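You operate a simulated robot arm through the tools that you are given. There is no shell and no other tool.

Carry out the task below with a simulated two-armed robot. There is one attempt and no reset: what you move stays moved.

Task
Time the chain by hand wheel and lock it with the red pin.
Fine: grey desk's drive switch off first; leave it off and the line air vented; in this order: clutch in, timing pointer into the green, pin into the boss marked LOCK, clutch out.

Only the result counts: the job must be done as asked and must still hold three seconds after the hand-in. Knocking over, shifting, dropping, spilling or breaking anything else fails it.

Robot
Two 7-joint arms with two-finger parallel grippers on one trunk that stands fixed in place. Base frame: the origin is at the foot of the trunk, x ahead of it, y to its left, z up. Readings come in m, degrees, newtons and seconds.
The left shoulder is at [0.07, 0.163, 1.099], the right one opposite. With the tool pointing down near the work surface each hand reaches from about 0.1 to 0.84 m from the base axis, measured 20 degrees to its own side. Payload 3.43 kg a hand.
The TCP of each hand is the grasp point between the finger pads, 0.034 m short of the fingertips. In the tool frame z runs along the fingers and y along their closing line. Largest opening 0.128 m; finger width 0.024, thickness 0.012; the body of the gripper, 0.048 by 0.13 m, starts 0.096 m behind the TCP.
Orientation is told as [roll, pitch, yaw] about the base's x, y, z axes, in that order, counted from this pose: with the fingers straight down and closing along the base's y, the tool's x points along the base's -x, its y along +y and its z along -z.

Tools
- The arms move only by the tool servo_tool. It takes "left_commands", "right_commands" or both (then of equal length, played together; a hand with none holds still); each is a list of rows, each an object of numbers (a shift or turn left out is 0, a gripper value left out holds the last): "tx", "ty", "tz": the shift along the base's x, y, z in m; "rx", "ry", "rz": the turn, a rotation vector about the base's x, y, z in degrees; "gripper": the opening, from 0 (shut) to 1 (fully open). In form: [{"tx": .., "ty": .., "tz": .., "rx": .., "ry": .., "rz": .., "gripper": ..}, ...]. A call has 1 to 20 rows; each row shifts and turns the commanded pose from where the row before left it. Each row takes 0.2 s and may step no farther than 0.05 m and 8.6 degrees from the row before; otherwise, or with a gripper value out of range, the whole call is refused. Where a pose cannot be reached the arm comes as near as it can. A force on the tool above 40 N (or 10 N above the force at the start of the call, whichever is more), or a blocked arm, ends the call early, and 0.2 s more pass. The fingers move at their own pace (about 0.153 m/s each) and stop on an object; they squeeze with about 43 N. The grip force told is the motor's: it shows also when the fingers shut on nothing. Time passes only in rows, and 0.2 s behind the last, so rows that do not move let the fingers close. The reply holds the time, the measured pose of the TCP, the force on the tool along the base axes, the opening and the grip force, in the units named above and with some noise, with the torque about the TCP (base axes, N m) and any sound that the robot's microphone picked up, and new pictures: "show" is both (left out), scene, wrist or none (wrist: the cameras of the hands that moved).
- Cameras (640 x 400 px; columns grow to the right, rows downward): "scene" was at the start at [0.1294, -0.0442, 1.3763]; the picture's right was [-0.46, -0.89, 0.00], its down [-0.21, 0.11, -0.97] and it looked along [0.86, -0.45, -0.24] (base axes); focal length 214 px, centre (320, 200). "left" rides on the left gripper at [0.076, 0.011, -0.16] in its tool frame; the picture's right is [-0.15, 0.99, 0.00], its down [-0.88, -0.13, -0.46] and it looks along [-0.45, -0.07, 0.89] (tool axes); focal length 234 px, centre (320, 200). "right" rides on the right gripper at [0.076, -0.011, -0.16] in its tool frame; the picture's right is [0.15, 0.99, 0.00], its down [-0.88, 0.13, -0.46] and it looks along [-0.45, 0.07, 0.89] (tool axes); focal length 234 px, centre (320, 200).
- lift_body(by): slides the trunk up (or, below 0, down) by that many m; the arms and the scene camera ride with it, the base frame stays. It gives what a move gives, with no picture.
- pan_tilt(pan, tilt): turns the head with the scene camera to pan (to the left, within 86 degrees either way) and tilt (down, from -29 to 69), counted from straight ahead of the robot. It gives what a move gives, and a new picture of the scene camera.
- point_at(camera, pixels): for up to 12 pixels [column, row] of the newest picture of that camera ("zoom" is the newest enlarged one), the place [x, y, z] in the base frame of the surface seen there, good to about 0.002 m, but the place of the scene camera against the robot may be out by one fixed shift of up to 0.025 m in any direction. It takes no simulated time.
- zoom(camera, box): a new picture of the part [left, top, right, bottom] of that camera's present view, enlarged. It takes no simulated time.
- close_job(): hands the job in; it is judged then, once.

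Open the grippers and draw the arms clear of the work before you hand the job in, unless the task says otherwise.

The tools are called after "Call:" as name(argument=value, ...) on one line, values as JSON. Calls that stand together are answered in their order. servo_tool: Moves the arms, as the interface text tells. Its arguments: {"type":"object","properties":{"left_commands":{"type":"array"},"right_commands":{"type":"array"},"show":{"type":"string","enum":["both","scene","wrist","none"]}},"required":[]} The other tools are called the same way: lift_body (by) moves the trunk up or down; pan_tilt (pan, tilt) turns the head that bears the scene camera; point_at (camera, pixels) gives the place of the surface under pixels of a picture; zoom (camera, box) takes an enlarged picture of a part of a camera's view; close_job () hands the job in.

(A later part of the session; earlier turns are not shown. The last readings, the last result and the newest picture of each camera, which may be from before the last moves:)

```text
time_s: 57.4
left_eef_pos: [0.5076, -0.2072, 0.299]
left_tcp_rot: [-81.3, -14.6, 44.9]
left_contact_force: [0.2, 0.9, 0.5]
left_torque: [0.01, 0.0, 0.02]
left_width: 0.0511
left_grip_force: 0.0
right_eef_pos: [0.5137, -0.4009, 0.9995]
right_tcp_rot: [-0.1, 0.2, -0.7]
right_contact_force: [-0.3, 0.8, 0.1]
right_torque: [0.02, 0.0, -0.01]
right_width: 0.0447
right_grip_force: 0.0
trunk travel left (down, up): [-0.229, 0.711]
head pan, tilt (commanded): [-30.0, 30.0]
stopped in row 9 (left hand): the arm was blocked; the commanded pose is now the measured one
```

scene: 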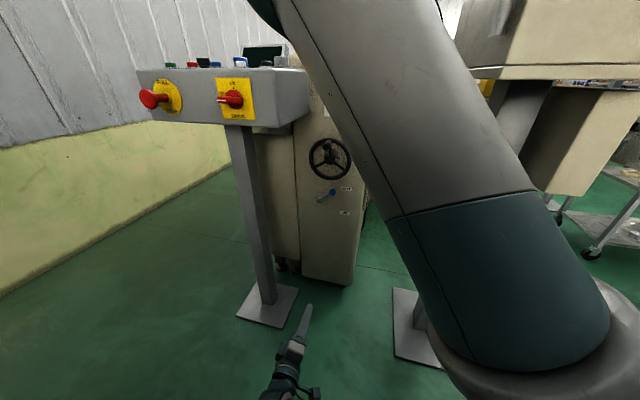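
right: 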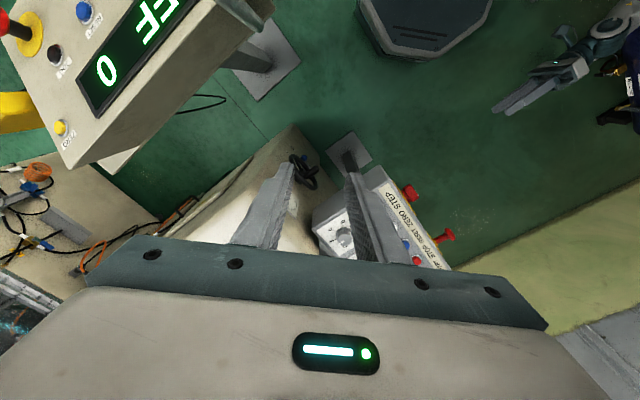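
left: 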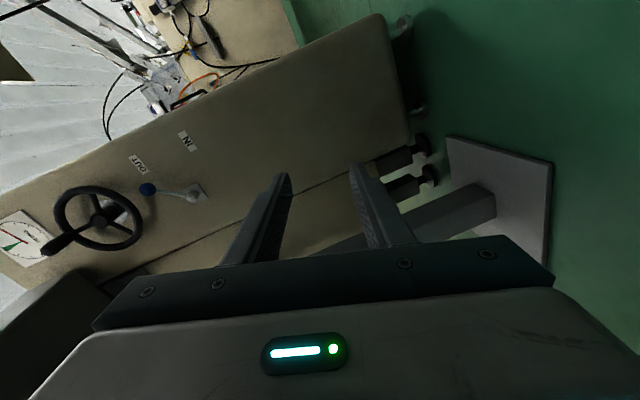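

Blocked again although nothing is near the tool; maybe the low left elbow is hitting the robot's own base. I look down at it.

Call:
pan_tilt(pan=15, tilt=65)

Call:
point_at(camera="scene", pixels=[[320, 200], [300, 250], [340, 150], [400, 200], [250, 200], [350, 250], [300, 300], [400, 300], [450, 250], [380, 100]])

```text
time_s: 58.5
left_eef_pos: [0.5071, -0.2078, 0.2999]
left_tcp_rot: [-81.2, -14.5, 44.9]
left_contact_force: [-0.2, -0.2, -0.8]
left_torque: [0.01, -0.01, 0.04]
left_width: 0.0509
left_grip_force: 0.0
right_eef_pos: [0.5137, -0.4, 0.9972]
right_tcp_rot: [0.0, 0.3, -0.8]
right_contact_force: [-0.2, 0.3, 0.3]
right_torque: [0.01, -0.01, -0.01]
right_width: 0.0446
right_grip_force: 0.0
trunk travel left (down, up): [-0.229, 0.711]
head pan, tilt (commanded): [15.0, 65.0]
```

scene: 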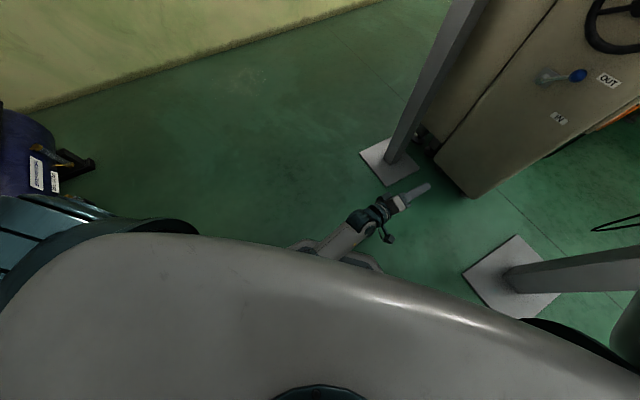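

```text
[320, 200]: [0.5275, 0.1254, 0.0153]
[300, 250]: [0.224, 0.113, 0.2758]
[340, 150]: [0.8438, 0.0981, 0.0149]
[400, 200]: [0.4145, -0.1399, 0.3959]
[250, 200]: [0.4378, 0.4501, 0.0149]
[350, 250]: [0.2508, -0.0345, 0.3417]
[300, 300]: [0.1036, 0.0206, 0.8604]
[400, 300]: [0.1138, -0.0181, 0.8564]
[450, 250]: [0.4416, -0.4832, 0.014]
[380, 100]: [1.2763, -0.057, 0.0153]
```

The base top is at z≈0.28 and the left elbow was rubbing against it underneath. Extending the hand forward lifts the elbow away, so I reach forward at this height first while squaring the roll.

Call:
servo_tool(left_commands=[{"tx": 0.01, "ty": -0.012, "rx": -2.05, "ry": 2.05}, {"tx": 0.023, "ty": -0.029, "rx": -2.05, "ry": 2.05}, {"tx": 0.023, "ty": -0.029, "rx": -2.05, "ry": 2.05}, {"tx": 0.023, "ty": -0.029, "rx": -2.05, "ry": 2.05}, {"tx": 0.023, "ty": -0.029, "rx": -2.05, "ry": 2.05}, {"tx": 0.013, "ty": -0.018}], show="both")

```text
time_s: 59.5
left_eef_pos: [0.5194, -0.2173, 0.2469]
left_tcp_rot: [-77.6, -7.4, 44.4]
left_contact_force: [-0.1, -0.4, -0.7]
left_torque: [-0.01, -0.01, 0.01]
left_width: 0.0513
left_grip_force: 0.1
right_eef_pos: [0.5017, -0.4033, 1.0137]
right_tcp_rot: [0.0, -0.6, -0.6]
right_contact_force: [0.0, 0.1, 1.1]
right_torque: [-0.01, 0.03, 0.03]
right_width: 0.045
right_grip_force: 0.0
trunk travel left (down, up): [-0.229, 0.711]
head pan, tilt (commanded): [15.0, 65.0]
stopped in row 4 (left hand): the arm was blocked; the commanded pose is now the measured one
```

scene: 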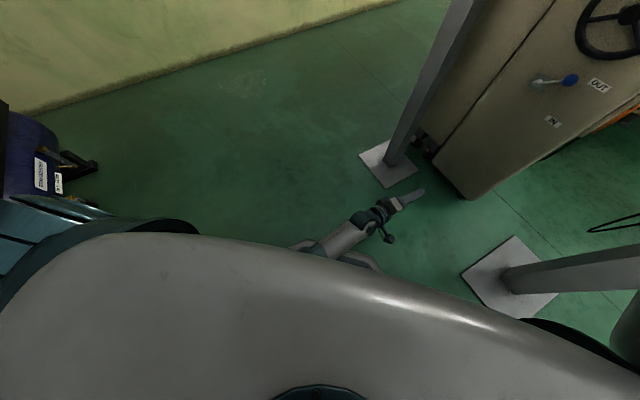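
left: 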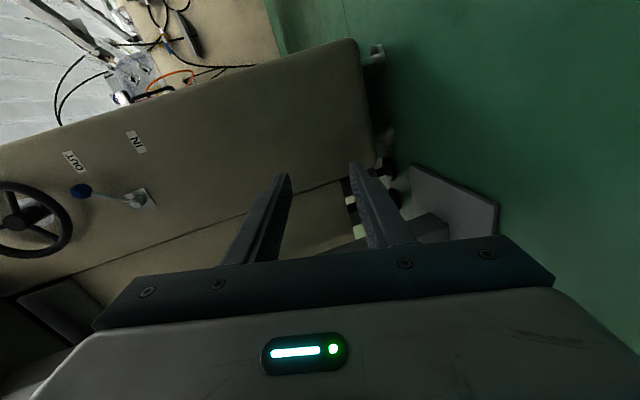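

The left forearm is wedged against the base (the right hand even rose 15 mm). I raise the trunk 0.25 m to free it.

Call:
lift_body(by=0.25)

```text
time_s: 62.0
left_eef_pos: [0.522, -0.2157, 0.4697]
left_tcp_rot: [-75.9, -6.9, 44.4]
left_contact_force: [0.3, -0.4, 1.2]
left_torque: [-0.01, -0.04, -0.02]
left_width: 0.0514
left_grip_force: 0.0
right_eef_pos: [0.513, -0.4002, 1.2506]
right_tcp_rot: [-0.1, 0.2, -0.6]
right_contact_force: [-0.1, -0.1, 0.0]
right_torque: [0.0, 0.03, -0.02]
right_width: 0.0445
right_grip_force: 0.0
trunk travel left (down, up): [-0.479, 0.461]
head pan, tilt (commanded): [15.0, 65.0]
```

Freed; shoulder is now at 1.0 m. I extend the left hand toward the machine (n≈-0.66, z≈0.52) and square its tilt.

Call:
servo_tool(left_commands=[{"tx": 0.0158, "ty": -0.0233, "tz": 0.01, "rx": -2.1, "ry": -0.16}, {"tx": 0.0158, "ty": -0.0233, "tz": 0.01, "rx": -2.1, "ry": -0.16}, {"tx": 0.0158, "ty": -0.0233, "tz": 0.01, "rx": -2.1, "ry": -0.16}, {"tx": 0.0158, "ty": -0.0233, "tz": 0.01, "rx": -2.1, "ry": -0.16}, {"tx": 0.0158, "ty": -0.0233, "tz": 0.01, "rx": -2.1, "ry": -0.16}], show="both")

```text
time_s: 63.0
left_eef_pos: [0.5866, -0.2087, 0.4217]
left_tcp_rot: [-74.9, -6.9, 45.9]
left_contact_force: [0.4, -0.4, 0.1]
left_torque: [0.04, 0.01, -0.03]
left_width: 0.0512
left_grip_force: 0.1
right_eef_pos: [0.5128, -0.4002, 1.2506]
right_tcp_rot: [-0.1, 0.1, -0.6]
right_contact_force: [-0.2, -1.2, -0.5]
right_torque: [0.01, -0.01, -0.03]
right_width: 0.0449
right_grip_force: 0.1
trunk travel left (down, up): [-0.479, 0.461]
head pan, tilt (commanded): [15.0, 65.0]
stopped in row 4 (left hand): the arm was blocked; the commanded pose is now the measured one
```

scene: 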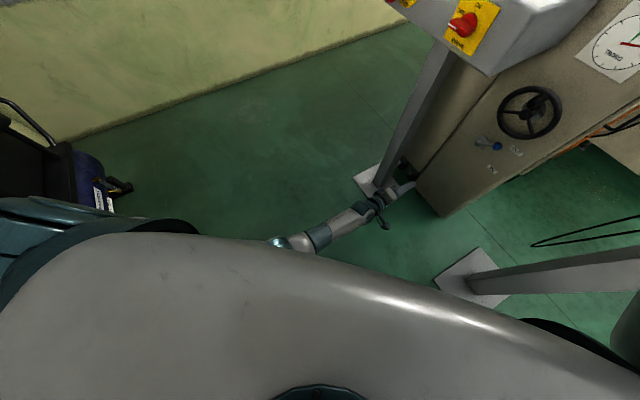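
left: 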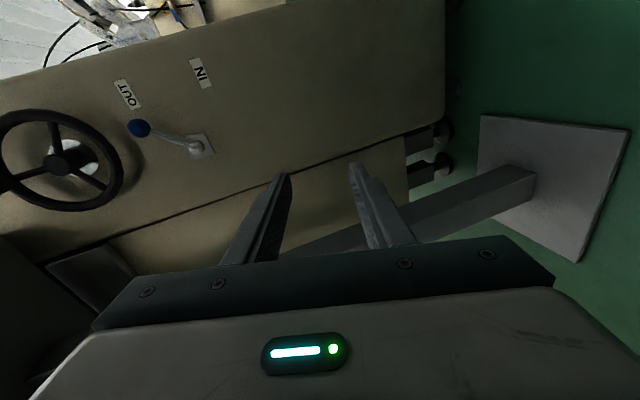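

The left arm seems to press against the robot's own trunk when crossing right in this elbow-in posture. I return to the earlier switch pose (tool toward -y) where I can unroll the hand to the elbow-out posture.

Call:
servo_tool(left_commands=[{"tx": -0.015, "ty": 0.03, "tz": 0.015}, {"tx": -0.015, "ty": 0.03, "tz": 0.02}, {"tx": -0.015, "ty": 0.03, "tz": 0.02}, {"tx": 0.0064, "ty": 0.0075, "tz": 0.0367, "rz": -4.5}, {"tx": 0.0064, "ty": 0.0075, "tz": 0.0367, "rz": -4.5}, {"tx": 0.0064, "ty": 0.0075, "tz": 0.0367, "rz": -4.5}, {"tx": 0.0064, "ty": 0.0075, "tz": 0.0367, "rz": -4.5}, {"tx": 0.0064, "ty": 0.0075, "tz": 0.0367, "rz": -4.5}, {"tx": 0.0064, "ty": 0.0075, "tz": 0.0367, "rz": -4.5}, {"tx": 0.0064, "ty": 0.0075, "tz": 0.0367, "rz": -4.5}, {"tx": 0.0064, "ty": 0.0075, "tz": 0.0367, "rz": -4.5}, {"tx": 0.0064, "ty": 0.0075, "tz": 0.0367, "rz": -4.5}, {"tx": 0.0064, "ty": 0.0075, "tz": 0.0367, "rz": -4.5}], show="scene")

```text
time_s: 65.8
left_eef_pos: [0.605, -0.0422, 0.8421]
left_tcp_rot: [-74.9, -7.0, 0.9]
left_contact_force: [0.4, 0.4, 0.0]
left_torque: [-0.02, -0.04, -0.01]
left_width: 0.0512
left_grip_force: 0.1
right_eef_pos: [0.5129, -0.4004, 1.2499]
right_tcp_rot: [-0.1, 0.3, -0.6]
right_contact_force: [-0.4, 0.1, 0.0]
right_torque: [0.0, -0.03, -0.01]
right_width: 0.0448
right_grip_force: 0.1
trunk travel left (down, up): [-0.479, 0.461]
head pan, tilt (commanded): [15.0, 65.0]
```

scene: 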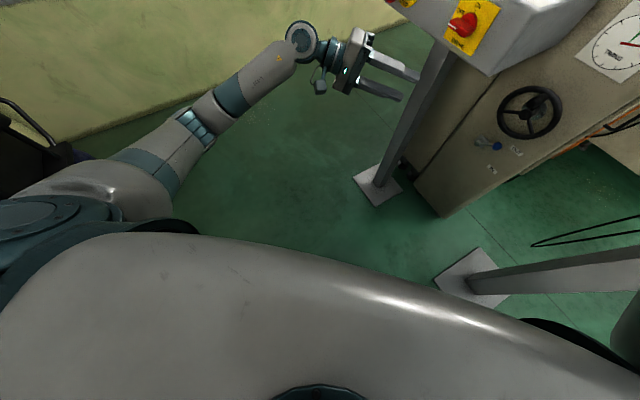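

The arm is now out to the left as before. I unroll the hand by -90° about n to restore the 45°-tilt, closing-horizontal, elbow-out posture.

Call:
servo_tool(left_commands=[{"rx": 5.785, "ry": -5.785}, {"rx": 5.785, "ry": -5.785}, {"rx": 5.785, "ry": -5.785}, {"rx": 5.785, "ry": -5.785}, {"rx": 5.785, "ry": -5.785}, {"rx": 5.785, "ry": -5.785}, {"rx": 5.785, "ry": -5.785}, {"rx": 5.785, "ry": -5.785}, {"rx": 5.785, "ry": -5.785}, {"rx": 5.785, "ry": -5.785}, {"rx": 5.785, "ry": -5.785}], show="both")

```text
time_s: 68.2
left_eef_pos: [0.6046, -0.0432, 0.8426]
left_tcp_rot: [22.4, -45.5, -55.1]
left_contact_force: [-0.3, 0.3, -0.2]
left_torque: [0.01, -0.01, 0.02]
left_width: 0.0511
left_grip_force: 0.0
right_eef_pos: [0.5125, -0.4008, 1.2507]
right_tcp_rot: [-0.2, 0.2, -0.6]
right_contact_force: [0.5, 0.0, 0.5]
right_torque: [0.05, 0.05, 0.0]
right_width: 0.0451
right_grip_force: 0.1
trunk travel left (down, up): [-0.479, 0.461]
head pan, tilt (commanded): [15.0, 65.0]
```

scene: 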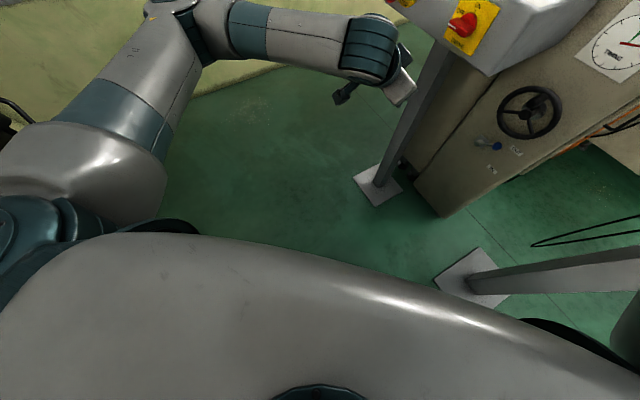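
left: 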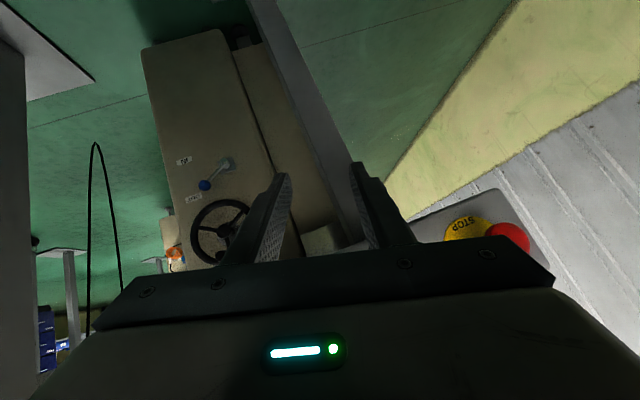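

Elbow-out posture restored. I lower the trunk by 0.20 m (shoulder 0.80) before moving to the lever.

Call:
lift_body(by=-0.2)

Call:
servo_tool(left_commands=[{"tx": 0.0014, "ty": -0.0379, "tz": 0.0025, "rx": -2.04, "ry": 0.62, "rz": -0.9, "gripper": 0.0}, {"tx": 0.0014, "ty": -0.0379, "tz": 0.0025, "rx": -2.04, "ry": 0.62, "rz": -0.9}, {"tx": 0.0014, "ty": -0.0379, "tz": 0.0025, "rx": -2.04, "ry": 0.62, "rz": -0.9}, {"tx": 0.0014, "ty": -0.0379, "tz": 0.0025, "rx": -2.04, "ry": 0.62, "rz": -0.9}], show="both")

```text
time_s: 70.4
left_eef_pos: [0.6049, -0.0433, 0.6438]
left_tcp_rot: [22.3, -45.7, -55.0]
left_contact_force: [0.9, -0.1, 0.1]
left_torque: [0.01, -0.02, 0.02]
left_width: 0.0512
left_grip_force: 0.1
right_eef_pos: [0.5121, -0.401, 1.0499]
right_tcp_rot: [-0.1, 0.2, -0.8]
right_contact_force: [-0.4, -0.4, -0.1]
right_torque: [0.0, -0.02, 0.0]
right_width: 0.0447
right_grip_force: 0.1
trunk travel left (down, up): [-0.279, 0.661]
head pan, tilt (commanded): [15.0, 65.0]
```

```text
time_s: 71.4
left_eef_pos: [0.6098, -0.195, 0.6522]
left_tcp_rot: [11.9, -50.6, -50.7]
left_contact_force: [0.1, 0.0, 0.5]
left_torque: [-0.04, -0.01, 0.0]
left_width: 0.0
left_grip_force: 32.4
right_eef_pos: [0.5132, -0.4011, 1.0487]
right_tcp_rot: [-0.1, 0.1, -0.7]
right_contact_force: [0.1, -0.3, 0.4]
right_torque: [0.03, -0.01, 0.03]
right_width: 0.0449
right_grip_force: 0.0
trunk travel left (down, up): [-0.279, 0.661]
head pan, tilt (commanded): [15.0, 65.0]
```

scene: 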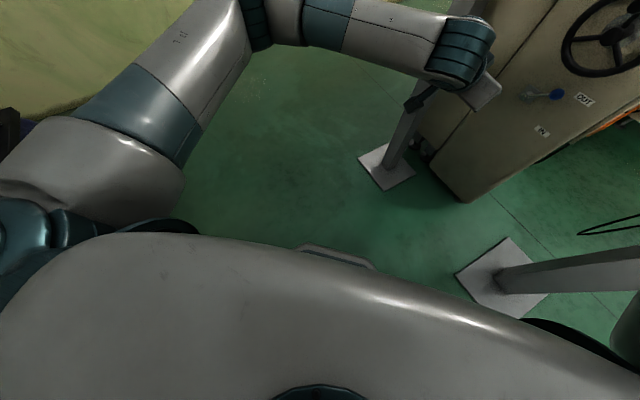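
left: 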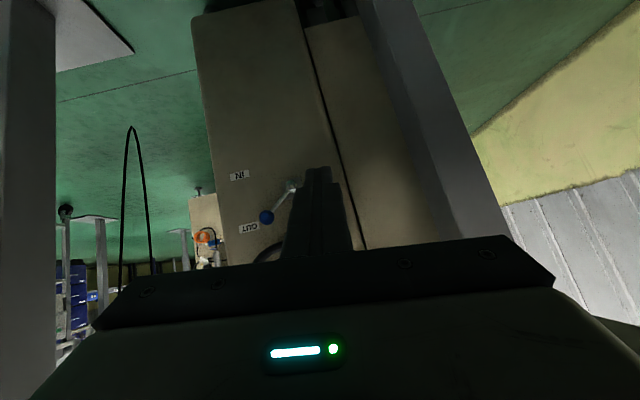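

Tracking is good. I continue the second half of the move to the lever.

Call:
servo_tool(left_commands=[{"tx": 0.0014, "ty": -0.0379, "tz": 0.0025, "rx": -2.04, "ry": 0.62, "rz": -0.9}, {"tx": 0.0014, "ty": -0.0379, "tz": 0.0025, "rx": -2.04, "ry": 0.62, "rz": -0.9}, {"tx": 0.0014, "ty": -0.0379, "tz": 0.0025, "rx": -2.04, "ry": 0.62, "rz": -0.9}, {"tx": 0.0014, "ty": -0.0379, "tz": 0.0025, "rx": -2.04, "ry": 0.62, "rz": -0.9}], show="both")

```text
time_s: 72.4
left_eef_pos: [0.6161, -0.3488, 0.6622]
left_tcp_rot: [-0.1, -55.0, -44.9]
left_contact_force: [-0.5, -0.8, -0.1]
left_torque: [0.0, -0.02, 0.01]
left_width: 0.0
left_grip_force: 33.3
right_eef_pos: [0.5133, -0.4013, 1.0499]
right_tcp_rot: [0.1, 0.1, -0.6]
right_contact_force: [0.1, -0.6, -0.4]
right_torque: [0.0, 0.03, 0.0]
right_width: 0.0448
right_grip_force: 0.0
trunk travel left (down, up): [-0.279, 0.661]
head pan, tilt (commanded): [15.0, 65.0]
```

scene: 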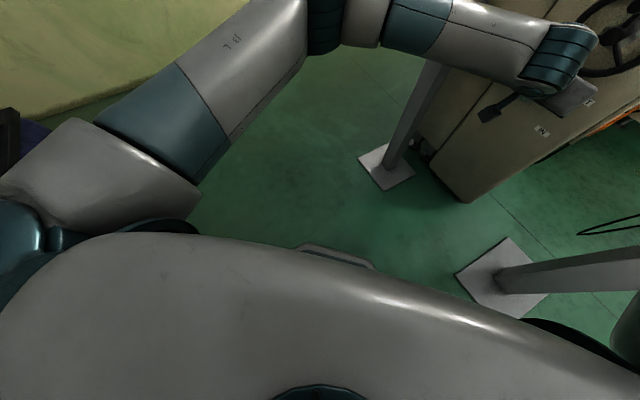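
left: 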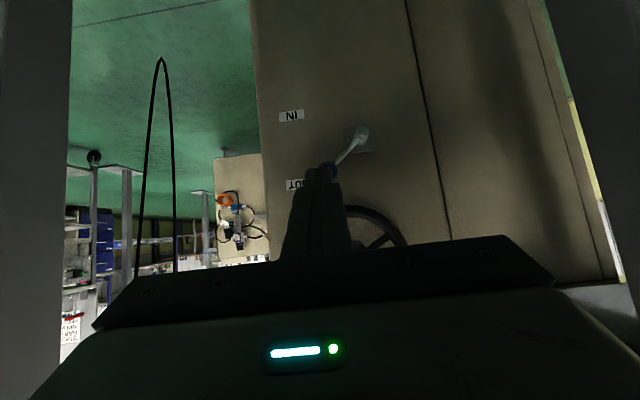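

The left hand is now at (0.616,-0.349,0.662) in a good posture, fingertips aimed at the knob. I zoom to re-measure knob, rim bottom and pivot from here.

Call:
zoom(camera="left", box=[270, 90, 430, 250])

Call:
point_at(camera="left", pixels=[[322, 167], [330, 166], [338, 163], [361, 132], [355, 138], [345, 152], [372, 215], [365, 205], [352, 204], [290, 117], [295, 183], [396, 225]])

```text
2.50 times, centred on (350, 170) of left
```

zoom: 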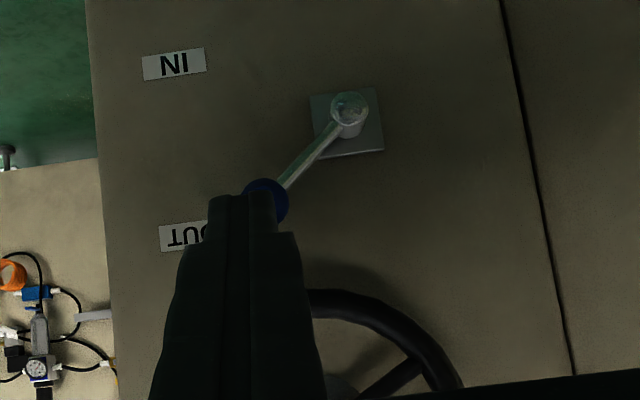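

```text
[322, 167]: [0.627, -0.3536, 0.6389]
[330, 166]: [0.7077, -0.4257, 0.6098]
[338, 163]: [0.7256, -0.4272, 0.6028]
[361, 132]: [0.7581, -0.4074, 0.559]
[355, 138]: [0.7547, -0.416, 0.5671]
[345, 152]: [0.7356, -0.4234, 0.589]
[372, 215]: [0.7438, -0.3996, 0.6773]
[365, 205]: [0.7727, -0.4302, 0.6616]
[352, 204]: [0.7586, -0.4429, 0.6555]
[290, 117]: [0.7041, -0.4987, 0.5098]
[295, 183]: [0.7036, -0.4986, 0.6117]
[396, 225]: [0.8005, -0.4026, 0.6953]
```

Rim bottom is ≈0.663 and knob top ≈0.626, so a closed finger pair (24 mm) fits between with a shallow tilt. I reduce the tilt to 10° and line up right of the knob (u=-0.165, z=0.645).

Call:
servo_tool(left_commands=[{"tx": -0.0011, "ty": -0.0074, "tz": -0.0043, "rx": -4.42, "ry": -4.42}, {"tx": -0.0011, "ty": -0.0074, "tz": -0.0043, "rx": -4.42, "ry": -4.42}, {"tx": -0.0011, "ty": -0.0074, "tz": -0.0043, "rx": -4.42, "ry": -4.42}, {"tx": -0.0012, "ty": -0.0073, "tz": -0.0043, "rx": -4.42, "ry": -4.42}], show="both")

```text
time_s: 73.4
left_eef_pos: [0.6126, -0.3647, 0.6506]
left_tcp_rot: [-0.3, -70.7, -44.7]
left_contact_force: [0.4, -0.1, 0.2]
left_torque: [-0.01, -0.01, -0.01]
left_width: 0.0
left_grip_force: 33.2
left hand out of reach, approached as far as the arm can: row 3, 4
right_eef_pos: [0.5137, -0.4006, 1.0507]
right_tcp_rot: [0.0, 0.3, -0.6]
right_contact_force: [0.0, -0.6, -0.1]
right_torque: [-0.01, -0.02, -0.01]
right_width: 0.0449
right_grip_force: 0.1
trunk travel left (down, up): [-0.279, 0.661]
head pan, tilt (commanded): [15.0, 65.0]
```

scene: 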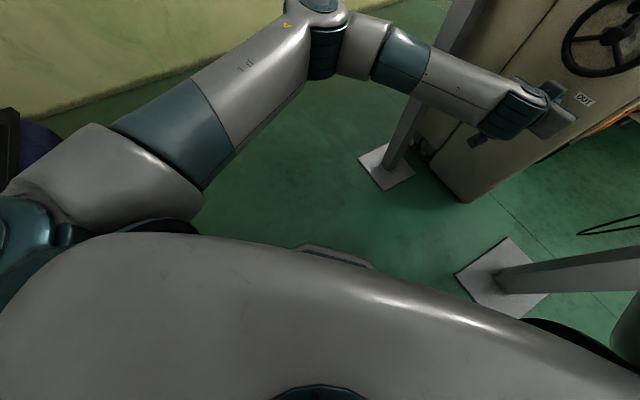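
left: 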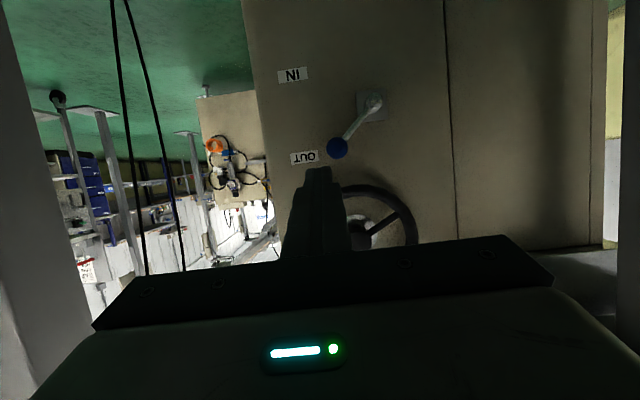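

Tilt stopped at ~19° (joint limit). A lower shoulder should free the wrist, so I lower the trunk another 0.10 m and then bring the left hand back up with less tilt.

Call:
lift_body(by=-0.1)

Call:
servo_tool(left_commands=[{"tx": 0.005, "ty": -0.005, "tz": 0.025, "rx": -1.0, "ry": -1.0}, {"tx": 0.0, "ty": -0.003, "tz": 0.025, "rx": -2.0, "ry": -2.0}, {"ty": -0.003, "tz": 0.025, "rx": -2.0, "ry": -2.0}, {"ty": -0.003, "tz": 0.02, "rx": -2.0, "ry": -2.0}], show="both")

```text
time_s: 74.7
left_eef_pos: [0.6118, -0.3656, 0.5535]
left_tcp_rot: [-0.4, -70.6, -44.6]
left_contact_force: [-0.4, 0.4, -0.1]
left_torque: [-0.02, -0.02, 0.03]
left_width: 0.0001
left_grip_force: 33.1
right_eef_pos: [0.5135, -0.4009, 0.9503]
right_tcp_rot: [0.0, 0.2, -0.6]
right_contact_force: [0.5, 0.6, 0.8]
right_torque: [0.0, -0.02, 0.0]
right_width: 0.0446
right_grip_force: 0.1
trunk travel left (down, up): [-0.179, 0.761]
head pan, tilt (commanded): [15.0, 65.0]
```

```text
time_s: 75.7
left_eef_pos: [0.6168, -0.3721, 0.6124]
left_tcp_rot: [-0.2, -75.6, -44.7]
left_contact_force: [0.1, 0.5, 0.0]
left_torque: [0.02, -0.01, 0.0]
left_width: 0.0002
left_grip_force: 32.8
left hand out of reach, approached as far as the arm can: row 3, 4
right_eef_pos: [0.5126, -0.401, 0.9501]
right_tcp_rot: [-0.1, 0.1, -0.6]
right_contact_force: [-0.4, 0.2, -0.6]
right_torque: [-0.03, -0.03, -0.01]
right_width: 0.0446
right_grip_force: 0.1
trunk travel left (down, up): [-0.179, 0.761]
head pan, tilt (commanded): [15.0, 65.0]
```

scene: 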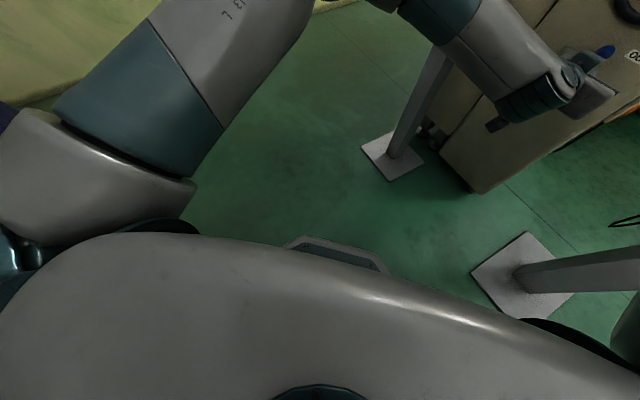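
left: 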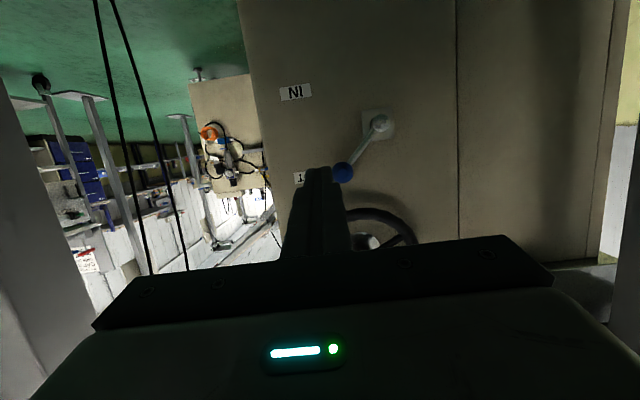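

Tilt is 14° now but z stuck at 0.612. Extending forward should relax the limit, so I go toward the panel while rising.

Call:
servo_tool(left_commands=[{"tx": 0.0177, "ty": -0.0177, "tz": 0.008}, {"tx": 0.0141, "ty": -0.0141, "tz": 0.01}, {"tx": 0.007, "ty": -0.007, "tz": 0.01}], show="wrist")

```text
time_s: 76.5
left_eef_pos: [0.6545, -0.414, 0.6373]
left_tcp_rot: [-0.3, -75.6, -44.6]
left_contact_force: [0.1, 0.0, 1.0]
left_torque: [-0.02, 0.0, -0.03]
left_width: 0.0
left_grip_force: 33.0
right_eef_pos: [0.5126, -0.401, 0.951]
right_tcp_rot: [-0.2, 0.2, -0.6]
right_contact_force: [-0.1, 0.1, 0.2]
right_torque: [-0.01, 0.03, 0.02]
right_width: 0.0446
right_grip_force: 0.1
trunk travel left (down, up): [-0.179, 0.761]
head pan, tilt (commanded): [15.0, 65.0]
```

left: 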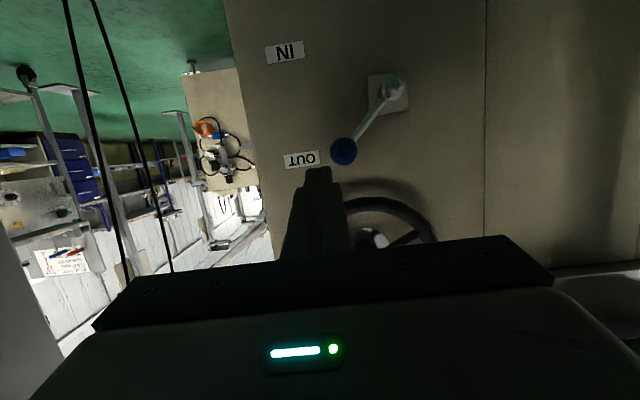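

The hand is at n=-0.756, z=0.637, tilt 14°. I re-measure knob and rim from this near view.

Call:
zoom(camera="left", box=[290, 60, 450, 260])

Call:
point_at(camera="left", pixels=[[344, 152], [344, 142], [344, 162], [334, 152], [355, 152], [360, 133], [375, 110], [389, 90], [370, 201], [350, 202], [395, 205], [318, 172]])

```text
2.00 times, centred on (370, 160) of left
```

zoom: 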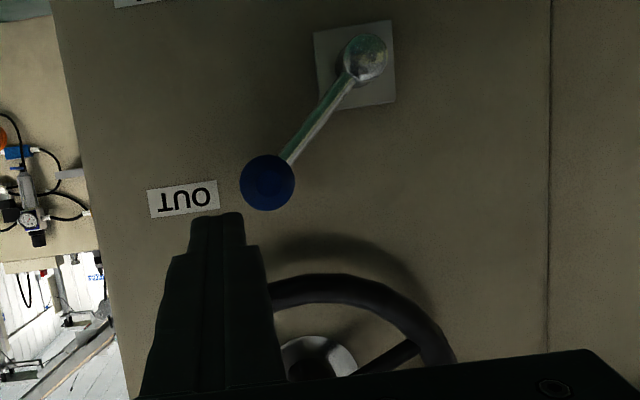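

```text
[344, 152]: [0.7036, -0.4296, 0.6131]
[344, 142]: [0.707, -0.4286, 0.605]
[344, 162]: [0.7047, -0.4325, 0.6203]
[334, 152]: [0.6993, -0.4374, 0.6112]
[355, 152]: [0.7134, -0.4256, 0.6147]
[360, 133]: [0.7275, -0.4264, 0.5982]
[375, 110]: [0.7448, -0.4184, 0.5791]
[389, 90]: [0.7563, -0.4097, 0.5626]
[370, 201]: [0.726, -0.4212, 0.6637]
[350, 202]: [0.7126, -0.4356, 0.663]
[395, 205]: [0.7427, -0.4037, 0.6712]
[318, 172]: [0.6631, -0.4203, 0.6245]
```

Gap between knob top (0.6265) and rim bottom (0.662) is confirmed. I insert the closed fingers right of the knob at u=-0.162, n=-0.797, z=0.6476.

Call:
servo_tool(left_commands=[{"tx": 0.0079, "ty": -0.0117, "tz": 0.0035}, {"tx": 0.0079, "ty": -0.0117, "tz": 0.0034}, {"tx": 0.0078, "ty": -0.0116, "tz": 0.0034}, {}], show="wrist")

Call:
zoom(camera="left", box=[270, 60, 430, 260])

```text
time_s: 77.5
left_eef_pos: [0.6789, -0.4487, 0.6485]
left_tcp_rot: [-0.3, -75.6, -44.5]
left_contact_force: [-0.9, -0.3, 0.5]
left_torque: [0.03, 0.01, 0.0]
left_width: 0.0
left_grip_force: 33.1
right_eef_pos: [0.5135, -0.4007, 0.9509]
right_tcp_rot: [-0.1, 0.2, -0.6]
right_contact_force: [0.0, 0.7, 0.2]
right_torque: [0.0, -0.03, 0.0]
right_width: 0.0446
right_grip_force: 0.0
trunk travel left (down, up): [-0.179, 0.761]
head pan, tilt (commanded): [15.0, 65.0]
```

left: 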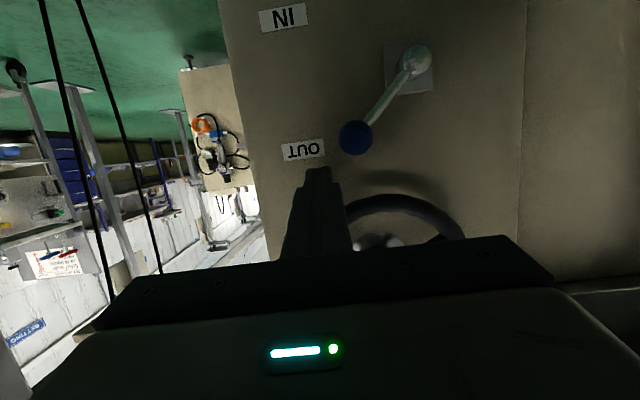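

```text
2.00 times, centred on (350, 160) of left
```

zoom: 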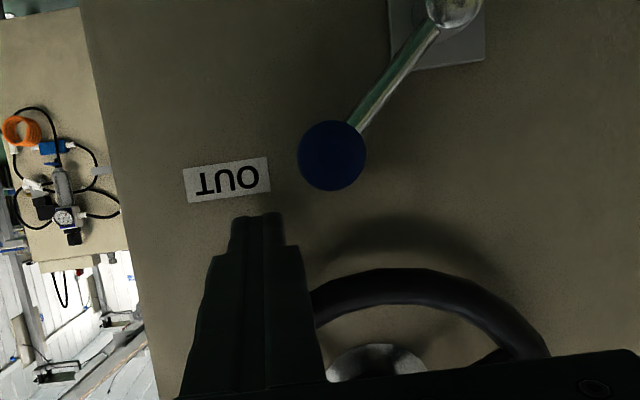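

Fingers are in the gap, right of the knob (knob at (356,137), rim edge ~(395,198)). I slide left over the knob's top to u≈-0.201.

Call:
servo_tool(left_commands=[{"tx": 0.007, "ty": 0.007}, {"tx": 0.007, "ty": 0.007}, {"tx": 0.007, "ty": 0.007}, {"tx": 0.0065, "ty": 0.0065}, {}], show="wrist")

Call:
zoom(camera="left", box=[240, 60, 400, 260])

```text
time_s: 78.7
left_eef_pos: [0.7067, -0.4194, 0.6474]
left_tcp_rot: [-0.4, -75.5, -44.6]
left_contact_force: [0.2, 0.0, 0.2]
left_torque: [0.05, 0.0, -0.01]
left_width: 0.0001
left_grip_force: 32.8
right_eef_pos: [0.5127, -0.4005, 0.9513]
right_tcp_rot: [-0.1, 0.2, -0.7]
right_contact_force: [1.0, -0.2, 0.1]
right_torque: [-0.03, -0.01, 0.01]
right_width: 0.0449
right_grip_force: 0.0
trunk travel left (down, up): [-0.179, 0.761]
head pan, tilt (commanded): [15.0, 65.0]
```

left: 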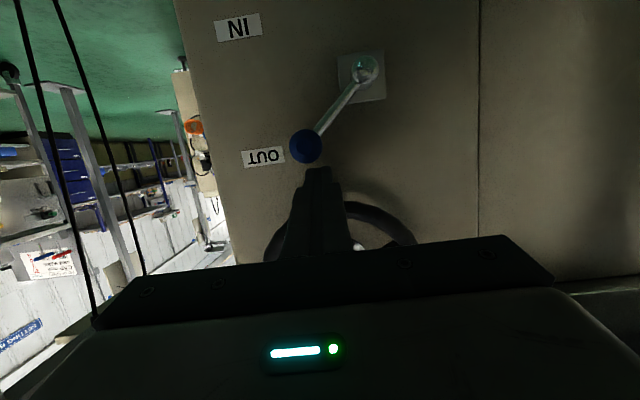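

```text
2.00 times, centred on (320, 160) of left
```

zoom: 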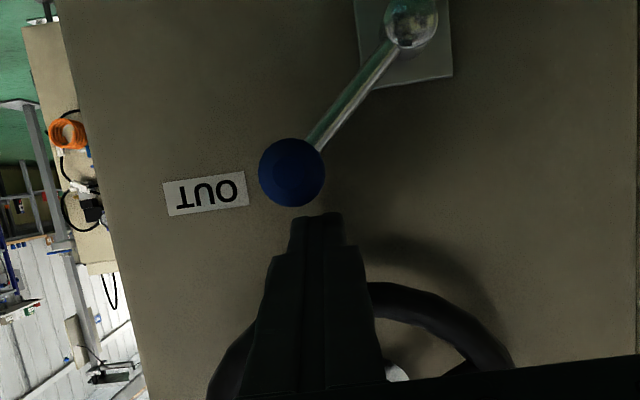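

Fingers sit just above/left of the knob. I start pushing the knob down along its arc (first ~30°).

Call:
servo_tool(left_commands=[{"tx": -0.0023, "ty": -0.0023, "tz": -0.0053}, {"tx": -0.0058, "ty": -0.0058, "tz": -0.0102}, {"tx": -0.0045, "ty": -0.0045, "tz": -0.0114}, {"tx": -0.003, "ty": -0.003, "tz": -0.0124}], show="wrist")

```text
time_s: 79.7
left_eef_pos: [0.6917, -0.4357, 0.6084]
left_tcp_rot: [-0.4, -75.6, -44.5]
left_contact_force: [0.0, 0.4, -0.8]
left_torque: [-0.01, 0.03, -0.02]
left_width: 0.0
left_grip_force: 32.4
right_eef_pos: [0.5119, -0.3996, 0.9502]
right_tcp_rot: [0.0, 0.2, -0.6]
right_contact_force: [0.8, -0.8, -0.2]
right_torque: [0.03, 0.01, -0.02]
right_width: 0.0448
right_grip_force: 0.0
trunk travel left (down, up): [-0.179, 0.761]
head pan, tilt (commanded): [15.0, 65.0]
```

left: 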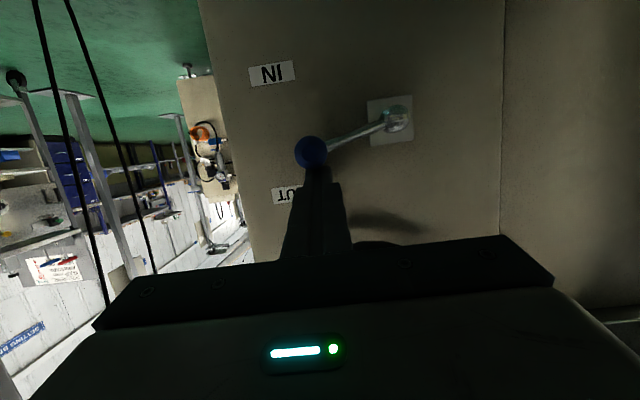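

The lever follows, almost horizontal now, with negligible force. I continue down the arc toward IN.

Call:
servo_tool(left_commands=[{"tx": -0.0014, "ty": -0.0014, "tz": -0.0129}, {"tx": 0.0001, "ty": 0.0001, "tz": -0.013}, {"tx": 0.0018, "ty": 0.0018, "tz": -0.0129}, {"tx": 0.0033, "ty": 0.0033, "tz": -0.0122}, {"tx": 0.0047, "ty": 0.0047, "tz": -0.0112}], show="wrist")

```text
time_s: 80.9
left_eef_pos: [0.7044, -0.428, 0.5602]
left_tcp_rot: [-0.2, -75.0, -44.6]
left_contact_force: [-1.1, 0.0, 0.3]
left_torque: [-0.02, -0.01, -0.02]
left_width: 0.0001
left_grip_force: 32.6
left hand out of reach, approached as far as the arm can: row 4, 5
right_eef_pos: [0.5122, -0.4001, 0.951]
right_tcp_rot: [-0.1, 0.2, -0.7]
right_contact_force: [-0.2, -0.5, -0.4]
right_torque: [0.01, 0.04, 0.0]
right_width: 0.0449
right_grip_force: 0.0
trunk travel left (down, up): [-0.179, 0.761]
head pan, tilt (commanded): [15.0, 65.0]
```

left: 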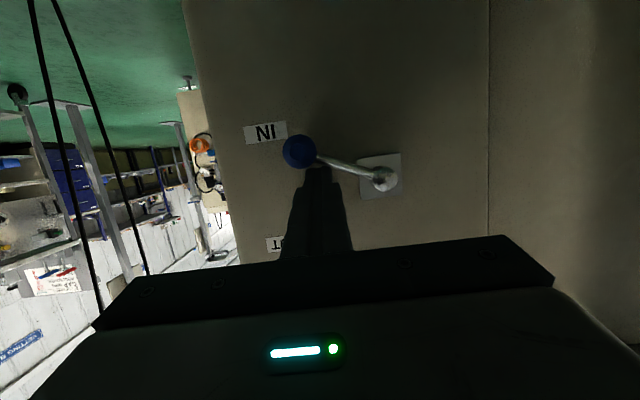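

Lever is past horizontal toward IN but the arm needs more tilt to go lower. I shift slightly right over the knob and keep pushing while tilting the tool down a few degrees.

Call:
servo_tool(left_commands=[{"tx": -0.0085, "ty": -0.0085, "tz": 0.0, "rx": 2.5, "ry": 2.5}, {"tz": -0.008, "rx": 2.5, "ry": 2.5}, {"tx": 0.0028, "ty": 0.0028, "tz": -0.008, "rx": 1.5, "ry": 1.5}, {"tx": 0.0028, "ty": 0.0028, "tz": -0.007}], show="wrist")

```text
time_s: 81.9
left_eef_pos: [0.7001, -0.4309, 0.5388]
left_tcp_rot: [0.0, -66.5, -45.0]
left_contact_force: [-0.9, -2.4, 7.9]
left_torque: [-0.13, -0.13, -0.05]
left_width: 0.0002
left_grip_force: 32.5
right_eef_pos: [0.5111, -0.3999, 0.9518]
right_tcp_rot: [0.0, 0.0, -0.7]
right_contact_force: [0.3, 0.4, -0.3]
right_torque: [0.01, -0.02, 0.02]
right_width: 0.045
right_grip_force: 0.1
trunk travel left (down, up): [-0.179, 0.761]
head pan, tilt (commanded): [15.0, 65.0]
```

left: 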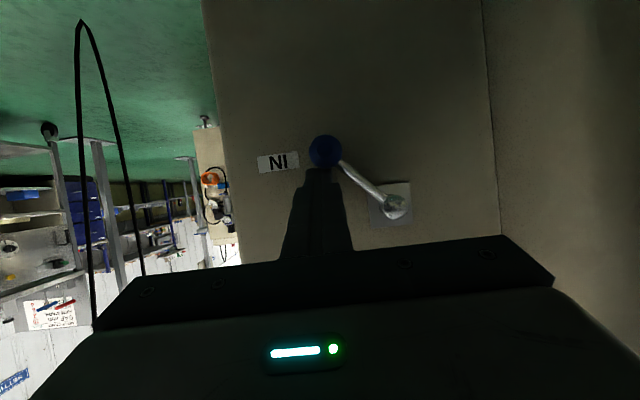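

Contact force is now 8 N, so the lever may be at its stop. I measure its angle.

Call:
zoom(camera="left", box=[270, 110, 430, 230])

Call:
point_at(camera="left", pixels=[[325, 150], [325, 140], [345, 168], [360, 182], [375, 195], [394, 204], [278, 162], [335, 150]])

```text
3.33 times, centred on (350, 170) of left
```

zoom: 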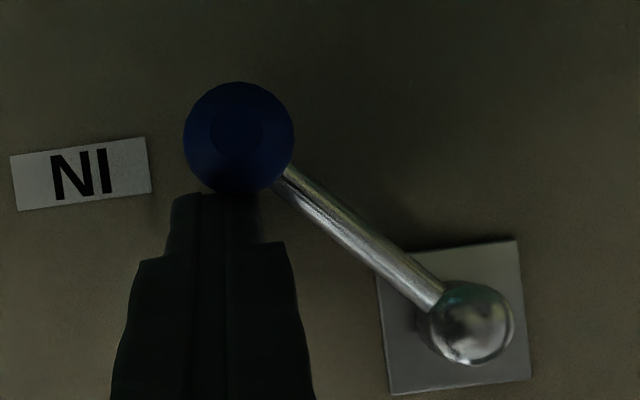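

```text
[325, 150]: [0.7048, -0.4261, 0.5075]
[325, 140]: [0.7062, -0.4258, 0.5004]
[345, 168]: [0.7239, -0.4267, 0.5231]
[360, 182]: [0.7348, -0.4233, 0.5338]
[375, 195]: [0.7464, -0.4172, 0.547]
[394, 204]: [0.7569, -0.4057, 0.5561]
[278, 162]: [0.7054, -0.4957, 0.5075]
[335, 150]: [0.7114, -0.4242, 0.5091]
```

The lever is at about -44°, mirror of OUT's +44°. I press 3 mm more to make sure it is at the stop.

Call:
servo_tool(left_commands=[{"tx": 0.001, "ty": 0.001, "tz": -0.003}, {}], show="none")

Call:
point_at(camera="left", pixels=[[325, 150], [360, 182], [375, 195]])

```text
time_s: 82.5
left_eef_pos: [0.7, -0.432, 0.5386]
left_tcp_rot: [0.1, -66.8, -45.1]
left_contact_force: [1.3, -11.6, 23.6]
left_torque: [-0.45, -0.51, -0.09]
left_width: 0.0
left_grip_force: 33.0
right_eef_pos: [0.511, -0.3997, 0.9525]
right_tcp_rot: [-0.2, -0.1, -0.7]
right_contact_force: [0.1, 1.1, 0.2]
right_torque: [0.02, 0.03, -0.03]
right_width: 0.0449
right_grip_force: 0.2
trunk travel left (down, up): [-0.179, 0.761]
head pan, tilt (commanded): [15.0, 65.0]
```

```text
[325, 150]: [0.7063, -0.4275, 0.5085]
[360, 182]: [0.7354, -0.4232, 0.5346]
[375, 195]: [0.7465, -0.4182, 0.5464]
```

Force rose to 26 N with no movement: clutch is IN at its stop. I lift off, back out along +n and rise to look at the crank, easing the tilt back.

Call:
servo_tool(left_commands=[{"tz": 0.006}, {"tx": -0.02, "ty": 0.02, "tz": 0.002}, {"tx": -0.0245, "ty": 0.0245}, {"tx": -0.0245, "ty": 0.0245}, {"tz": 0.03, "rx": -1.1, "ry": -1.1}, {"tz": 0.035, "rx": -1.1, "ry": -1.1}, {"tz": 0.035, "rx": -1.1, "ry": -1.1}, {"tz": 0.035, "rx": -1.1, "ry": -1.1}], show="both")

```text
time_s: 84.3
left_eef_pos: [0.6305, -0.3615, 0.6784]
left_tcp_rot: [-0.1, -72.7, -44.9]
left_contact_force: [0.4, 0.0, -0.1]
left_torque: [0.03, -0.03, -0.01]
left_width: 0.0
left_grip_force: 33.3
right_eef_pos: [0.5121, -0.4, 0.9505]
right_tcp_rot: [-0.1, 0.3, -0.7]
right_contact_force: [1.1, 0.5, -0.9]
right_torque: [0.02, -0.02, 0.0]
right_width: 0.0447
right_grip_force: 0.0
trunk travel left (down, up): [-0.179, 0.761]
head pan, tilt (commanded): [15.0, 65.0]
```

scene: 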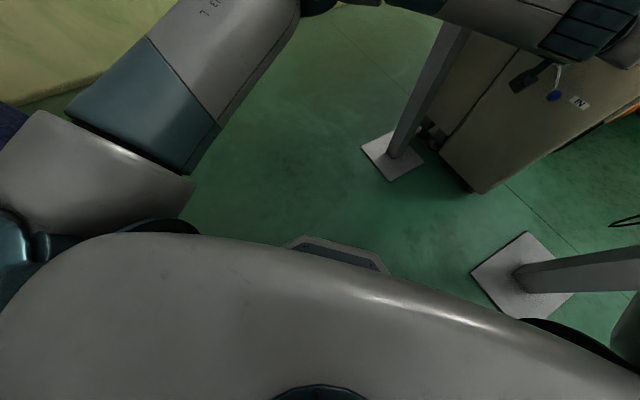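
left: 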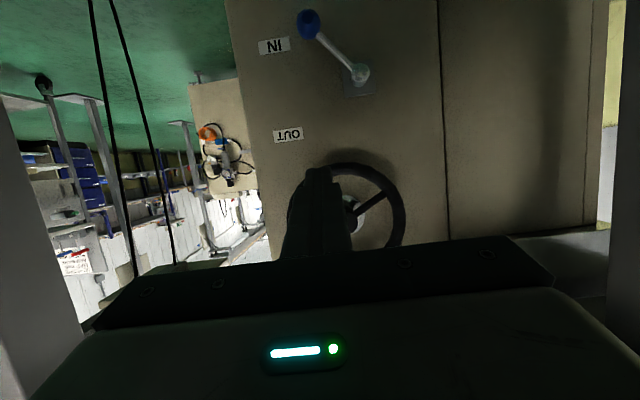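

Clutch lever stays at IN. Now I check what the scene camera can see of the dial and wheel.

Call:
pan_tilt(pan=-35, tilt=10)

```text
time_s: 85.6
left_eef_pos: [0.6319, -0.3618, 0.6787]
left_tcp_rot: [-0.2, -72.7, -44.7]
left_contact_force: [0.3, -0.5, 1.0]
left_torque: [-0.02, -0.04, 0.0]
left_width: 0.0001
left_grip_force: 33.0
right_eef_pos: [0.5127, -0.4008, 0.9493]
right_tcp_rot: [-0.1, 0.3, -0.6]
right_contact_force: [0.1, 0.0, -0.9]
right_torque: [0.0, 0.04, 0.01]
right_width: 0.0447
right_grip_force: 0.1
trunk travel left (down, up): [-0.179, 0.761]
head pan, tilt (commanded): [-35.0, 10.0]
```

scene: 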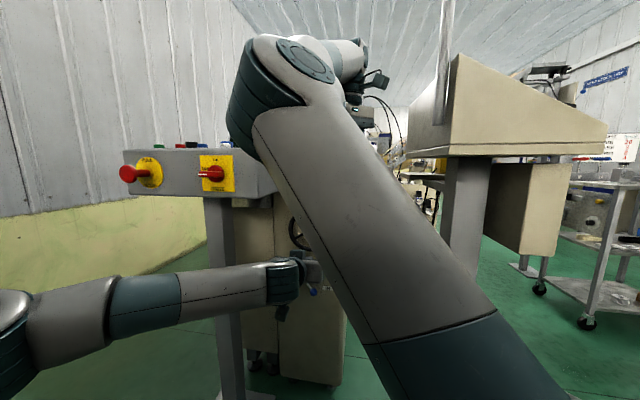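

The right arm hides the dial from the scene camera, so I'll use the right wrist camera instead: tilt the right hand to about (0,-45,-45) at (0.56,-0.40,1.03), which should look straight at the dial.

Call:
servo_tool(right_commands=[{"tx": 0.004, "tz": 0.007, "rz": -7.5}, {"tx": 0.004, "tz": 0.007, "rz": -7.5}, {"tx": 0.004, "tz": 0.007, "rz": -7.5}, {"tx": 0.004, "tz": 0.007, "rz": -7.5}, {"tx": 0.004, "tz": 0.007, "rz": -7.5}, {"tx": 0.004, "tz": 0.007, "rz": -7.5}, {"tx": 0.004, "tz": 0.007, "rx": -5.3, "ry": -5.3}, {"tx": 0.004, "tz": 0.007, "rx": -5.3, "ry": -5.3}, {"tx": 0.004, "tz": 0.007, "rx": -5.3, "ry": -5.3}, {"tx": 0.004, "tz": 0.007, "rx": -5.3, "ry": -5.3}, {"tx": 0.004, "tz": 0.007, "rx": -5.3, "ry": -5.3}], show="both")

```text
time_s: 88.0
left_eef_pos: [0.6324, -0.361, 0.6784]
left_tcp_rot: [-0.2, -72.7, -44.6]
left_contact_force: [0.6, 0.3, 0.2]
left_torque: [0.01, -0.02, 0.03]
left_width: 0.0
left_grip_force: 33.1
right_eef_pos: [0.5406, -0.4019, 1.0024]
right_tcp_rot: [0.2, -37.4, -45.5]
right_contact_force: [0.1, 0.2, -0.3]
right_torque: [-0.04, 0.07, -0.04]
right_width: 0.0447
right_grip_force: 0.1
right hand out of reach, approached as far as the arm can: row 5, 6
trunk travel left (down, up): [-0.179, 0.761]
head pan, tilt (commanded): [-35.0, 10.0]
```

scene: 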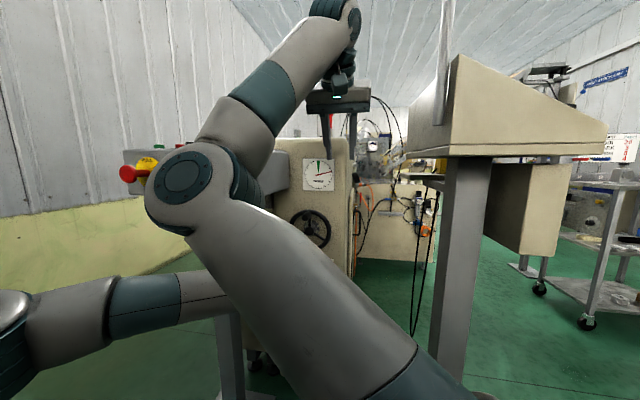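
right: 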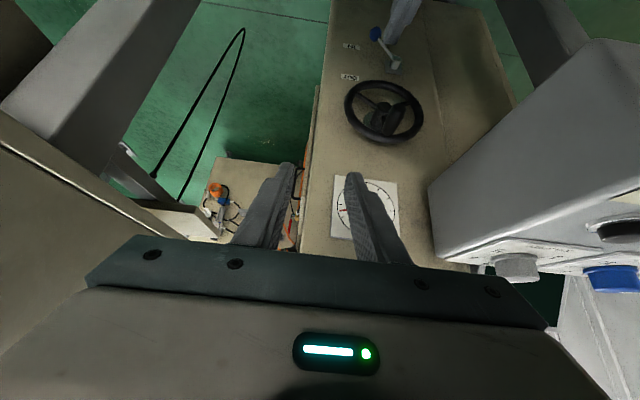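

Now the scene camera has a free line to the dial (320,173) and wheel (310,228). I zoom there, and on the right camera's wheel view.

Call:
zoom(camera="scene", box=[280, 145, 360, 255])

Call:
zoom(camera="right", box=[320, 60, 440, 240])

Call:
point_at(camera="right", pixels=[[369, 103], [373, 108], [383, 115], [352, 95], [405, 85], [418, 118], [380, 138], [350, 120], [430, 190], [480, 240]])

```text
3.64 times, centred on (320, 200) of scene
```

zoom: 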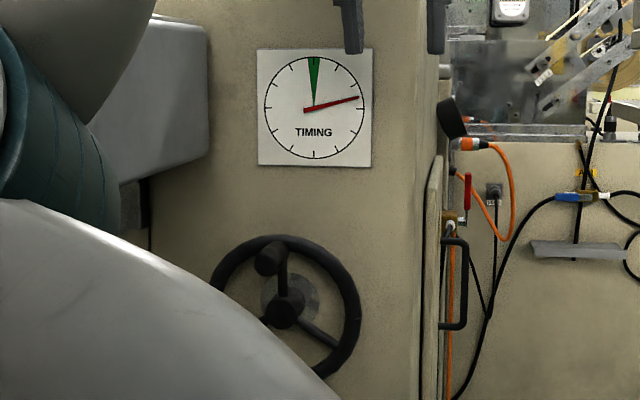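

```text
2.22 times, centred on (380, 150) of right
```

zoom: 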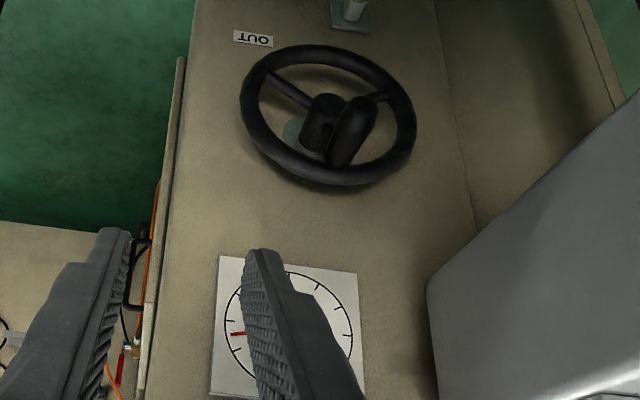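

```text
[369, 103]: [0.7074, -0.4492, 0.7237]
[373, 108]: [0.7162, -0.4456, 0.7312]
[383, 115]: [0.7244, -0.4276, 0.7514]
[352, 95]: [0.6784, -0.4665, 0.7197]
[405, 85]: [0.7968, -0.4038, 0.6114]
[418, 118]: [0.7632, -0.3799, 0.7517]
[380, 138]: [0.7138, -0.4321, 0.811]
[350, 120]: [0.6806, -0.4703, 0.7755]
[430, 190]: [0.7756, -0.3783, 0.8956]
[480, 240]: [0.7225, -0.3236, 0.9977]
```

The scene camera sees the pointer at about 76° clockwise from the green (top). I measure the crank handle from the right camera.

Call:
point_at(camera="right", pixels=[[394, 118], [391, 126], [389, 131], [399, 110], [397, 118], [390, 118], [401, 105], [384, 110], [380, 105], [376, 112]])

Call:
zoom(camera="scene", box=[290, 200, 340, 250])

Call:
point_at(camera="zoom", pixels=[[240, 125], [260, 110], [270, 240], [280, 250], [180, 180], [400, 180]])

```text
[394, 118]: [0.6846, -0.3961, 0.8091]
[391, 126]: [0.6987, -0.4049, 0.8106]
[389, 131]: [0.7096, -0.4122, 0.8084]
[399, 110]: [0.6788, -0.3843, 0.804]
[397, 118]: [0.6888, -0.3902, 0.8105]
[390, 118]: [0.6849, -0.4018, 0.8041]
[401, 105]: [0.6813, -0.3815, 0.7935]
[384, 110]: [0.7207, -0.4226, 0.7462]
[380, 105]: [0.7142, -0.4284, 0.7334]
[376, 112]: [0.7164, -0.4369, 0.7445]
```

```text
8.00 times, centred on (315, 225) of scene
```

zoom: 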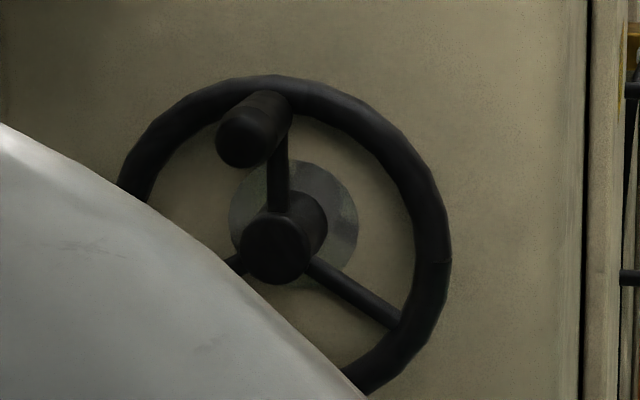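

```text
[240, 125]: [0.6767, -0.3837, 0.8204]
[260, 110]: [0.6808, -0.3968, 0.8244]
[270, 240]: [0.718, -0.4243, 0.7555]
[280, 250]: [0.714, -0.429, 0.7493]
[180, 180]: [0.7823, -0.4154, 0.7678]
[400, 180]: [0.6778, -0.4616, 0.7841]
```

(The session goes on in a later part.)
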